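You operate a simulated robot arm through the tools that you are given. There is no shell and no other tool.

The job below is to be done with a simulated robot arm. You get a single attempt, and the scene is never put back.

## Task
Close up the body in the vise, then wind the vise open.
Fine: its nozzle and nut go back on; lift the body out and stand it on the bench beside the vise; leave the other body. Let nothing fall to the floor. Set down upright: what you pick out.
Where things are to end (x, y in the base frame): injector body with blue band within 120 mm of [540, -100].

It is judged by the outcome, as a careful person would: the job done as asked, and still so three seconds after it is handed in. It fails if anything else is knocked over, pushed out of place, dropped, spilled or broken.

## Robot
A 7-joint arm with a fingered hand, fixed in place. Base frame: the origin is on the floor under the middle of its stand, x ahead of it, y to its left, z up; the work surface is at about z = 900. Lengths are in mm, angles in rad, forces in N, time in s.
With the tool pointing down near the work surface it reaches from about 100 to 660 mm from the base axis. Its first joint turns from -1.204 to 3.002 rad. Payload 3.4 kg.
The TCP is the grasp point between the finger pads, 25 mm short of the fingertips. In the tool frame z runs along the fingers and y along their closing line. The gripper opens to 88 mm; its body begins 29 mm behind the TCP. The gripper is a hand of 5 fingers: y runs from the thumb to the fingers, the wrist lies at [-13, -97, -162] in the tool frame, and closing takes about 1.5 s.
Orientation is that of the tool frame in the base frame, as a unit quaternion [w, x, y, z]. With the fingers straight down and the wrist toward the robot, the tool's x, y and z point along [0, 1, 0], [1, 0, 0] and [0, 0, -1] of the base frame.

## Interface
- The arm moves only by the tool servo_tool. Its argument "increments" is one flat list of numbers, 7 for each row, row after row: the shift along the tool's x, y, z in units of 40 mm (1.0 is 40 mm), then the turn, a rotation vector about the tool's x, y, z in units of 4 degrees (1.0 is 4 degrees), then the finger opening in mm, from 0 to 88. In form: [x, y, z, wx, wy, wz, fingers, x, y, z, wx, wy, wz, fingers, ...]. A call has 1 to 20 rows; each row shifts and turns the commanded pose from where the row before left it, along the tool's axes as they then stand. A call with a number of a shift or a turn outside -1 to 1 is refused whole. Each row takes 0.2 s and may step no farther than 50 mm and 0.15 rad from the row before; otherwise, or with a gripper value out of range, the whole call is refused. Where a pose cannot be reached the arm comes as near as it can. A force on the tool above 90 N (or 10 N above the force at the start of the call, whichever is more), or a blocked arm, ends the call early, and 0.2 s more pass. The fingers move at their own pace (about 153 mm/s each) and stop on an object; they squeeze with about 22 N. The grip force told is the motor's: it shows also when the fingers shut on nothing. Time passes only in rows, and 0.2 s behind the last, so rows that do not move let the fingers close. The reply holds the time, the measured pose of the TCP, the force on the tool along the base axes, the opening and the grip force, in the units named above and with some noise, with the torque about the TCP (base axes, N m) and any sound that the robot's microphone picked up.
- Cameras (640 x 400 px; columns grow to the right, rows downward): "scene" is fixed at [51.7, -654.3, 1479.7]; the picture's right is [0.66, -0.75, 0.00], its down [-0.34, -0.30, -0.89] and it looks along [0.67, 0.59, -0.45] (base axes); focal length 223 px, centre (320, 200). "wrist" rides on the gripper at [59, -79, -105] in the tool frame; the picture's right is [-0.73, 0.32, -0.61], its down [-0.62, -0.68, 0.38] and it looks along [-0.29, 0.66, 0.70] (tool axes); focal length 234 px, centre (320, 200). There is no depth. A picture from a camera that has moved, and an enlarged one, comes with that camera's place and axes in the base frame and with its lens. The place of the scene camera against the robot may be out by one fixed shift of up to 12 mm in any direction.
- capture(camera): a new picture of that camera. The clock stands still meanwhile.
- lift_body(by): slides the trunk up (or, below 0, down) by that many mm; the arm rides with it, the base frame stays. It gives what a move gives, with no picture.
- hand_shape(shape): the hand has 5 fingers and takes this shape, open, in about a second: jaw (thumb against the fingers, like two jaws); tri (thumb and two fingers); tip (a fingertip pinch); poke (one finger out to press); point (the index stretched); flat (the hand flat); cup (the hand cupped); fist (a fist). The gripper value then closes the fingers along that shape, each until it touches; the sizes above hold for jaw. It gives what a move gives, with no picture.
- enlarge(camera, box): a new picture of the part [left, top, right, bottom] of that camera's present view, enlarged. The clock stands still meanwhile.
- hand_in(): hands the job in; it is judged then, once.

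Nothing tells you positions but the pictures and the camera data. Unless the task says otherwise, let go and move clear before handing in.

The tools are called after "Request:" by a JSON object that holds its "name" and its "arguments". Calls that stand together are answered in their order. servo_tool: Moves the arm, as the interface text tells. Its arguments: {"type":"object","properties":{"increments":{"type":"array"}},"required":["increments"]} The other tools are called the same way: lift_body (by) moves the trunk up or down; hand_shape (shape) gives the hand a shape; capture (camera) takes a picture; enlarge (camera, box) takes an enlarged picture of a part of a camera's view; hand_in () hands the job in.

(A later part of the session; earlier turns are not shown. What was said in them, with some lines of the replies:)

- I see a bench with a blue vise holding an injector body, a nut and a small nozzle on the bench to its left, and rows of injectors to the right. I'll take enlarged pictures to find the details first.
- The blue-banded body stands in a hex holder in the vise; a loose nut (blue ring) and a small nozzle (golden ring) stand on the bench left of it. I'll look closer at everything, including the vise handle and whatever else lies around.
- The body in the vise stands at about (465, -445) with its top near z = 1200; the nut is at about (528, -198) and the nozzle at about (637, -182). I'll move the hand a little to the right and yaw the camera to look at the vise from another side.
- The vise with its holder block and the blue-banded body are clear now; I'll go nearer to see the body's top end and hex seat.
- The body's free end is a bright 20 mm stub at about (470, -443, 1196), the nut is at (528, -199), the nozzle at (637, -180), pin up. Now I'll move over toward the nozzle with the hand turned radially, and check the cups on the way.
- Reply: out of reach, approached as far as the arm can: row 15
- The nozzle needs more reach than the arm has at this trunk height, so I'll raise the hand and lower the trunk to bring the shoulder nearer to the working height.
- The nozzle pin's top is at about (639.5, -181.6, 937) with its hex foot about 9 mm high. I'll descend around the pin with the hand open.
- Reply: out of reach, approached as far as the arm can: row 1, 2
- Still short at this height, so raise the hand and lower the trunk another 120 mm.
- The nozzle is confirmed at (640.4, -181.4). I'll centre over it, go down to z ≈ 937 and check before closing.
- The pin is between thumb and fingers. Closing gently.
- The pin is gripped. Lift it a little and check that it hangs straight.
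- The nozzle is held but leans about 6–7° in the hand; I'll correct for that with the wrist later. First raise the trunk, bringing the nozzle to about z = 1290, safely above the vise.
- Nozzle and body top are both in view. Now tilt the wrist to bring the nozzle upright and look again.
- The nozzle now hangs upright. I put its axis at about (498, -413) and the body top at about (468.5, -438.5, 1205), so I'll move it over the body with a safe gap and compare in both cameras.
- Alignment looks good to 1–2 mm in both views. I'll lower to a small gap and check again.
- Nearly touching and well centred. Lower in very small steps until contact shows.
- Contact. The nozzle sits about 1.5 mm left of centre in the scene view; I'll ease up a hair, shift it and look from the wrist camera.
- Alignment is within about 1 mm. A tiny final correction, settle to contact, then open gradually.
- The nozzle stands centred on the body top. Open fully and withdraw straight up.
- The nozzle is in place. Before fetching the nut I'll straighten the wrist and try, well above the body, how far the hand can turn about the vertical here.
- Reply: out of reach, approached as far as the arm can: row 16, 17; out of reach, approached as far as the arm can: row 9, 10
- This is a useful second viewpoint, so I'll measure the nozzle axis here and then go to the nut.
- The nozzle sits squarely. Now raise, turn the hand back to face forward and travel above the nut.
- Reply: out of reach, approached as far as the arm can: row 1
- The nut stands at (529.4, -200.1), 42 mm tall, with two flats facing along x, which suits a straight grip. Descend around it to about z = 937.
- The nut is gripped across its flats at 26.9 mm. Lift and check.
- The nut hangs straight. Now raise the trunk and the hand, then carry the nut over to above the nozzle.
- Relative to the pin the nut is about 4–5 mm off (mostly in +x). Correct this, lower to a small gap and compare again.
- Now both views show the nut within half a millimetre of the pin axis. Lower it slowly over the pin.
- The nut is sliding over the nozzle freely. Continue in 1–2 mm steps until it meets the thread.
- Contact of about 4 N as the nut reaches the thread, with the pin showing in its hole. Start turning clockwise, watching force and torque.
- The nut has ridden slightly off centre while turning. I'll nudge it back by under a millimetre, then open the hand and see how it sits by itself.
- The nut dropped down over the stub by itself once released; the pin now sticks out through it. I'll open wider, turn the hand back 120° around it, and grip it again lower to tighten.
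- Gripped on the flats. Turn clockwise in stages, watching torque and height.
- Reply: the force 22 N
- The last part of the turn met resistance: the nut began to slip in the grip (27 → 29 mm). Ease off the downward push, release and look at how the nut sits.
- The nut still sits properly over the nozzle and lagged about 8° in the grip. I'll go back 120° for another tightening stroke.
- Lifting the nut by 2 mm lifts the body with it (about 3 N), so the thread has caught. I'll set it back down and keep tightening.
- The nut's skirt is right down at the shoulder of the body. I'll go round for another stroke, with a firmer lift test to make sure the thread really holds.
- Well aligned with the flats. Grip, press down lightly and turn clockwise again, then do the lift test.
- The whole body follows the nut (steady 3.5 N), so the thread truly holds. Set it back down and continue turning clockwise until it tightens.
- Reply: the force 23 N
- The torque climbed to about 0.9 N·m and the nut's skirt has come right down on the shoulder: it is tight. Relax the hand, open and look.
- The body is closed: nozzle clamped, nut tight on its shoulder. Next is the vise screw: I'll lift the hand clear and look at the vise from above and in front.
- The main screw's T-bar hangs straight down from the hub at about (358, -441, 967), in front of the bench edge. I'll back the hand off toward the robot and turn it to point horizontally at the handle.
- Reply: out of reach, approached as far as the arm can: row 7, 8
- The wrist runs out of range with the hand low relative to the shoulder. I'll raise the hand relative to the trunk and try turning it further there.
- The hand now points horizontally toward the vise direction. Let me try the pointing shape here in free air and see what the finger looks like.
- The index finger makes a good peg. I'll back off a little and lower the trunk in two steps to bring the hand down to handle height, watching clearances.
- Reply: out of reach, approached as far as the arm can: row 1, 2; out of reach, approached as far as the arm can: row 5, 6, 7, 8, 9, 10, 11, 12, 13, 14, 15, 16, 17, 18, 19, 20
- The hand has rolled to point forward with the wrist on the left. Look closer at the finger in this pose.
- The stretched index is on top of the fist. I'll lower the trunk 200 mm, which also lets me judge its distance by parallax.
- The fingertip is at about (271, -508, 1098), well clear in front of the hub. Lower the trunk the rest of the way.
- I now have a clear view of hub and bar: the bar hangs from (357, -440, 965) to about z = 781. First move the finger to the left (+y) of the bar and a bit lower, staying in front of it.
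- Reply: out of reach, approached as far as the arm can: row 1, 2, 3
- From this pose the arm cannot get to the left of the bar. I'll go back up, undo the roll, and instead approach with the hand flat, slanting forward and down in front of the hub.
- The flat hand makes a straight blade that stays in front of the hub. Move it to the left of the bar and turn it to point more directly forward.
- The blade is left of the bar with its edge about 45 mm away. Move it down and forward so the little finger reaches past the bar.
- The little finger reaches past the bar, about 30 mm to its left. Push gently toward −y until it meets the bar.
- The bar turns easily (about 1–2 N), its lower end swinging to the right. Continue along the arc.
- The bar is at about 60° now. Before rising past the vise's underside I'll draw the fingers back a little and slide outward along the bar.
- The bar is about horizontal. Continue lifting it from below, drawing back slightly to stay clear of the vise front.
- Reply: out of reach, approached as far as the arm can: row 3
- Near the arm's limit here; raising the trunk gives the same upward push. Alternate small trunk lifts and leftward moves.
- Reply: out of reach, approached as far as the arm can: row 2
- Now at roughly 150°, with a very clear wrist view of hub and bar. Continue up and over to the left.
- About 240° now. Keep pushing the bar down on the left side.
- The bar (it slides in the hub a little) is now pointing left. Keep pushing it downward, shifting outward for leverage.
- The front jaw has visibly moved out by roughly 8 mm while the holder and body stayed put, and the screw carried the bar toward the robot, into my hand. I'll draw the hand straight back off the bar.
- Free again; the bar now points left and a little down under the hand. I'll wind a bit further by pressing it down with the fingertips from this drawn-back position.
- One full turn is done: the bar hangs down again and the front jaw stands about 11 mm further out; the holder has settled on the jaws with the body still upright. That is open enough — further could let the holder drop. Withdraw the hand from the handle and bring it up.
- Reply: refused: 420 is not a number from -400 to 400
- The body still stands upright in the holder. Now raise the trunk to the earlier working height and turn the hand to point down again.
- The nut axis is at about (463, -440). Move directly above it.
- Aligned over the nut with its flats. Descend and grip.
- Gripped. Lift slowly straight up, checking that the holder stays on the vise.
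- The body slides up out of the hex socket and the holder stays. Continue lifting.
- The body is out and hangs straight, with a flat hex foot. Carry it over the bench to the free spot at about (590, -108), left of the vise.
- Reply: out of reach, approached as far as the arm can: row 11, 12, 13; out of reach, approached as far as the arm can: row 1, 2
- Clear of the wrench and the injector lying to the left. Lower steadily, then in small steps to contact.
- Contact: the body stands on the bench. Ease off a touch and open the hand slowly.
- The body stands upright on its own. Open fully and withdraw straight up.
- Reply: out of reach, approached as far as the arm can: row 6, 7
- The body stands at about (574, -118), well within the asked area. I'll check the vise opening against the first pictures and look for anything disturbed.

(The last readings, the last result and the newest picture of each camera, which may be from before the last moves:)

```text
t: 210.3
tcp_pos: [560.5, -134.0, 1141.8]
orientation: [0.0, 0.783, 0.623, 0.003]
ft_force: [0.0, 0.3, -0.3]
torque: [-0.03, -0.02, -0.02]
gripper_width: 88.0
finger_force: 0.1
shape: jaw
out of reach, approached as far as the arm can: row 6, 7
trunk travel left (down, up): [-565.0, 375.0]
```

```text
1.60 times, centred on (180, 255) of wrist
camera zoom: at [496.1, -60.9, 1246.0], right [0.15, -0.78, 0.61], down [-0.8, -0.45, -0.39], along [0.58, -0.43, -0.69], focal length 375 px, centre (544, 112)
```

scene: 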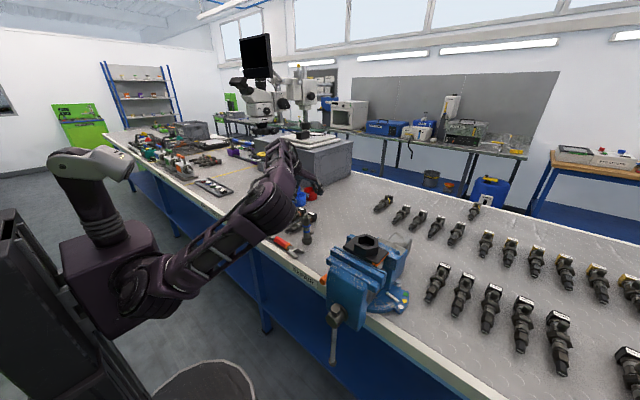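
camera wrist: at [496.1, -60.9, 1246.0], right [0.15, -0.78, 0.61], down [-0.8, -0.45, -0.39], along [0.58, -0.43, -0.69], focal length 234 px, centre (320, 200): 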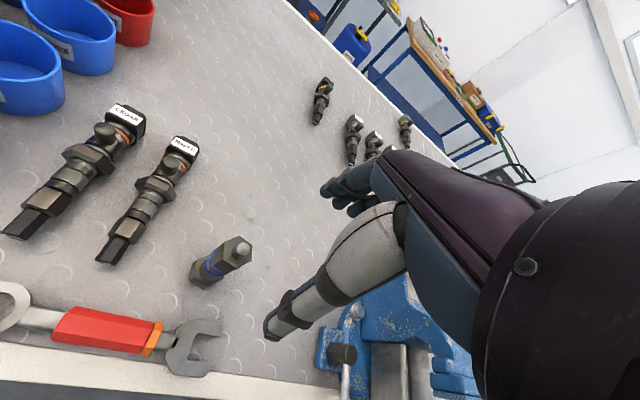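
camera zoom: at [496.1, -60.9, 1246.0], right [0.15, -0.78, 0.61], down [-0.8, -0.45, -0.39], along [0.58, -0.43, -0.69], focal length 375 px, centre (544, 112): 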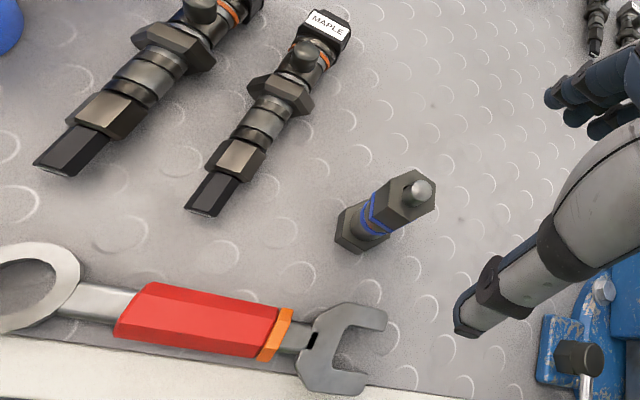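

Everything else is where it was. I'll move the camera round to the left side of the vise to see how the jaws and the empty holder sit.

Request:
{"name": "servo_tool", "arguments": {"increments": [-0.712, -0.502, -0.19, 0, 0, 0, 88, -0.712, -0.502, -0.19, 0, 0, 0, 88, -0.712, -0.502, -0.19, 0, 0, 0, 88, -0.712, -0.502, -0.19, 0, 0, 0, 88, -0.712, -0.502, -0.19, 0, 0, 0, 88, 0, 0, 0, 0, 0, 1, 88, 0, 0, 0, 0, 0, 1, 88, 0, 0, 0, 0, 0, 1, 88, 0, 0, 0, 0, 0, 1, 88, 0, 0, 0, 0, 0, 1, 88, 0, 0, 0, 0, 0, 1, 88, 0, 0, 0, 0, 0, 1, 88]}}

Request:
{"name": "capture", "arguments": {"camera": "wrist"}}

Request:
{"name": "enlarge", "arguments": {"camera": "wrist", "box": [180, 180, 340, 340]}}

```text
t: 212.9
tcp_pos: [431.0, -251.3, 1176.1]
orientation: [0.001, 0.91, 0.414, 0.002]
ft_force: [-0.7, -0.1, -0.7]
torque: [0.02, -0.02, 0.01]
gripper_width: 87.8
finger_force: 0.0
shape: jaw
trunk travel left (down, up): [-565.0, 375.0]
```

```text
taken
camera wrist: at [410.1, -155.5, 1282.1], right [-0.24, -0.76, 0.61], down [-0.92, -0.02, -0.39], along [0.31, -0.65, -0.7], focal length 234 px, centre (320, 200)
```

wrist: 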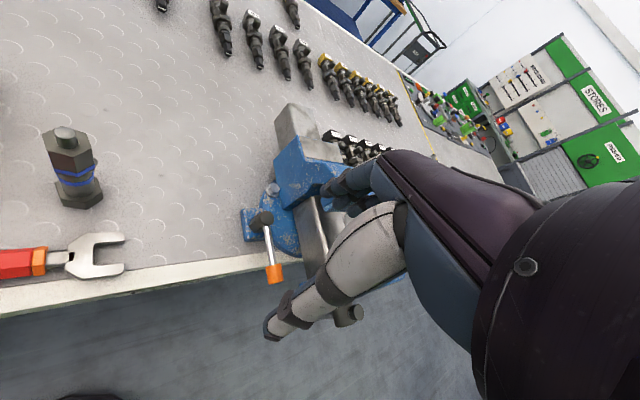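

```text
2.50 times, centred on (260, 260) of wrist
camera zoom: at [410.1, -155.5, 1282.1], right [-0.24, -0.76, 0.61], down [-0.92, -0.02, -0.39], along [0.31, -0.65, -0.7], focal length 585 px, centre (470, 50)
```

zoom: 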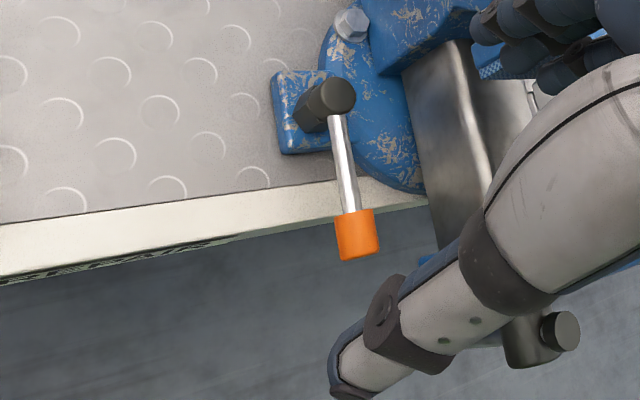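

The body stands upright with nozzle and nut on; the jaws have a clear gap while the holder still rests on both of them, so I leave the vise as it is. Move the hand up and away for a final check.

Request:
{"name": "servo_tool", "arguments": {"increments": [0, -0.5, -0.8, 0, 0, 0, 88, 0, -0.5, -0.8, 0, 0, 0, 88, 0, -0.5, -0.8, 0, 0, 0, 88, 0, 0, -0.8, 0, 0, 0, 88, 0, 0, -0.8, 0, 0, 0, 88]}}

Request:
{"name": "capture", "arguments": {"camera": "scene"}}

Request:
{"name": "enlarge", "arguments": {"camera": "scene", "box": [280, 190, 420, 280]}}

Request:
{"name": "capture", "arguments": {"camera": "wrist"}}

```text
t: 214.1
tcp_pos: [392.7, -276.9, 1235.4]
orientation: [0.0, 0.91, 0.415, 0.004]
ft_force: [-0.1, -0.5, -0.3]
torque: [-0.02, 0.07, 0.0]
gripper_width: 87.9
finger_force: 0.2
shape: jaw
out of reach, approached as far as the arm can: row 2, 3, 4, 5
trunk travel left (down, up): [-565.0, 375.0]
```

```text
taken
```

scene: 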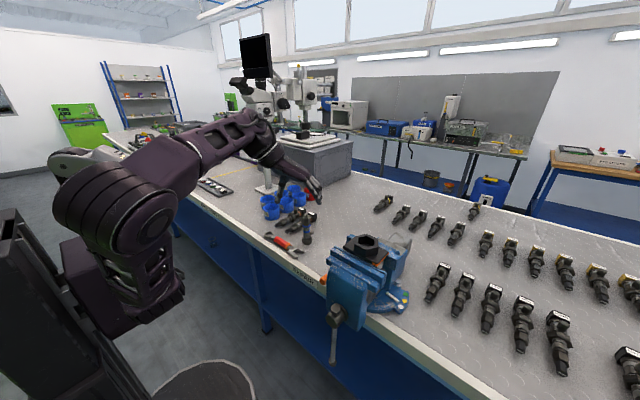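

```text
4.44 times, centred on (350, 235) of scene
camera zoom: at [51.7, -654.3, 1479.7], right [0.66, -0.75, 0.0], down [-0.34, -0.3, -0.89], along [0.67, 0.59, -0.45], focal length 993 px, centre (187, 44)
```

zoom: 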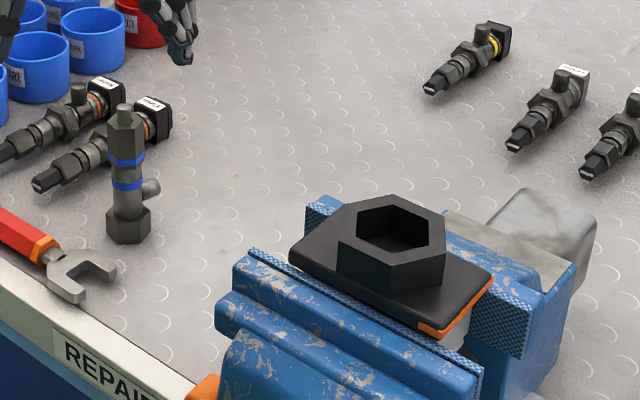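

```text
taken
camera wrist: at [369.8, -181.5, 1339.9], right [-0.24, -0.76, 0.6], down [-0.92, -0.02, -0.39], along [0.31, -0.65, -0.7], focal length 234 px, centre (320, 200)
```

wrist: 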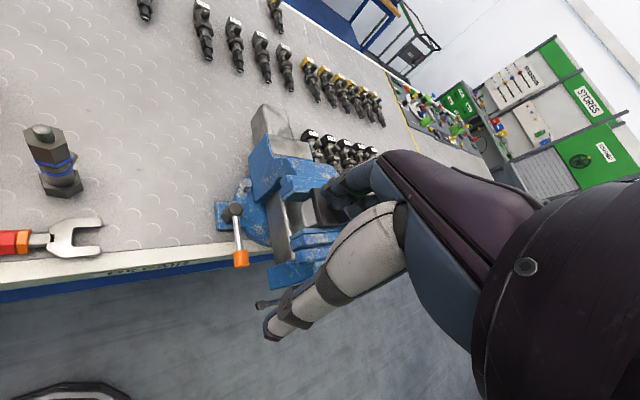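

The blue-banded body stands closed and upright at about (574, -118) on the bench. The vise is wound open one full turn, about 11 mm. The wrench, the other injectors and the holder are in place, and the hand is clear. I'm handing in.

Request:
{"name": "hand_in", "arguments": {}}

```text
The job is handed in.
```

I closed up the blue-banded body, wound the vise open and stood the body on the bench. I have handed the job in, but I have not seen a verdict.

- **Body:** its nozzle is on and its nut is tight; the nut stopped turning at about 0.9 N·m. It stands upright on its hex foot at about (574, -118), roughly 38 mm from the point you gave.
- **Vise:** I wound the handle one full turn, which opened the jaws by about 11 mm. I stopped there because the holder the body sat in is loose and now appears to rest on only a few millimetres of each jaw. More winding could have dropped it.
- **Holder:** it shifted about 3 mm and settled about 2 mm as the jaws opened, and it stayed on the vise when I lifted the body out.
- **Everything else:** nothing fell. In the last pictures the wrench, the cups and the other injectors, including the yellow-banded ones, look unmoved.
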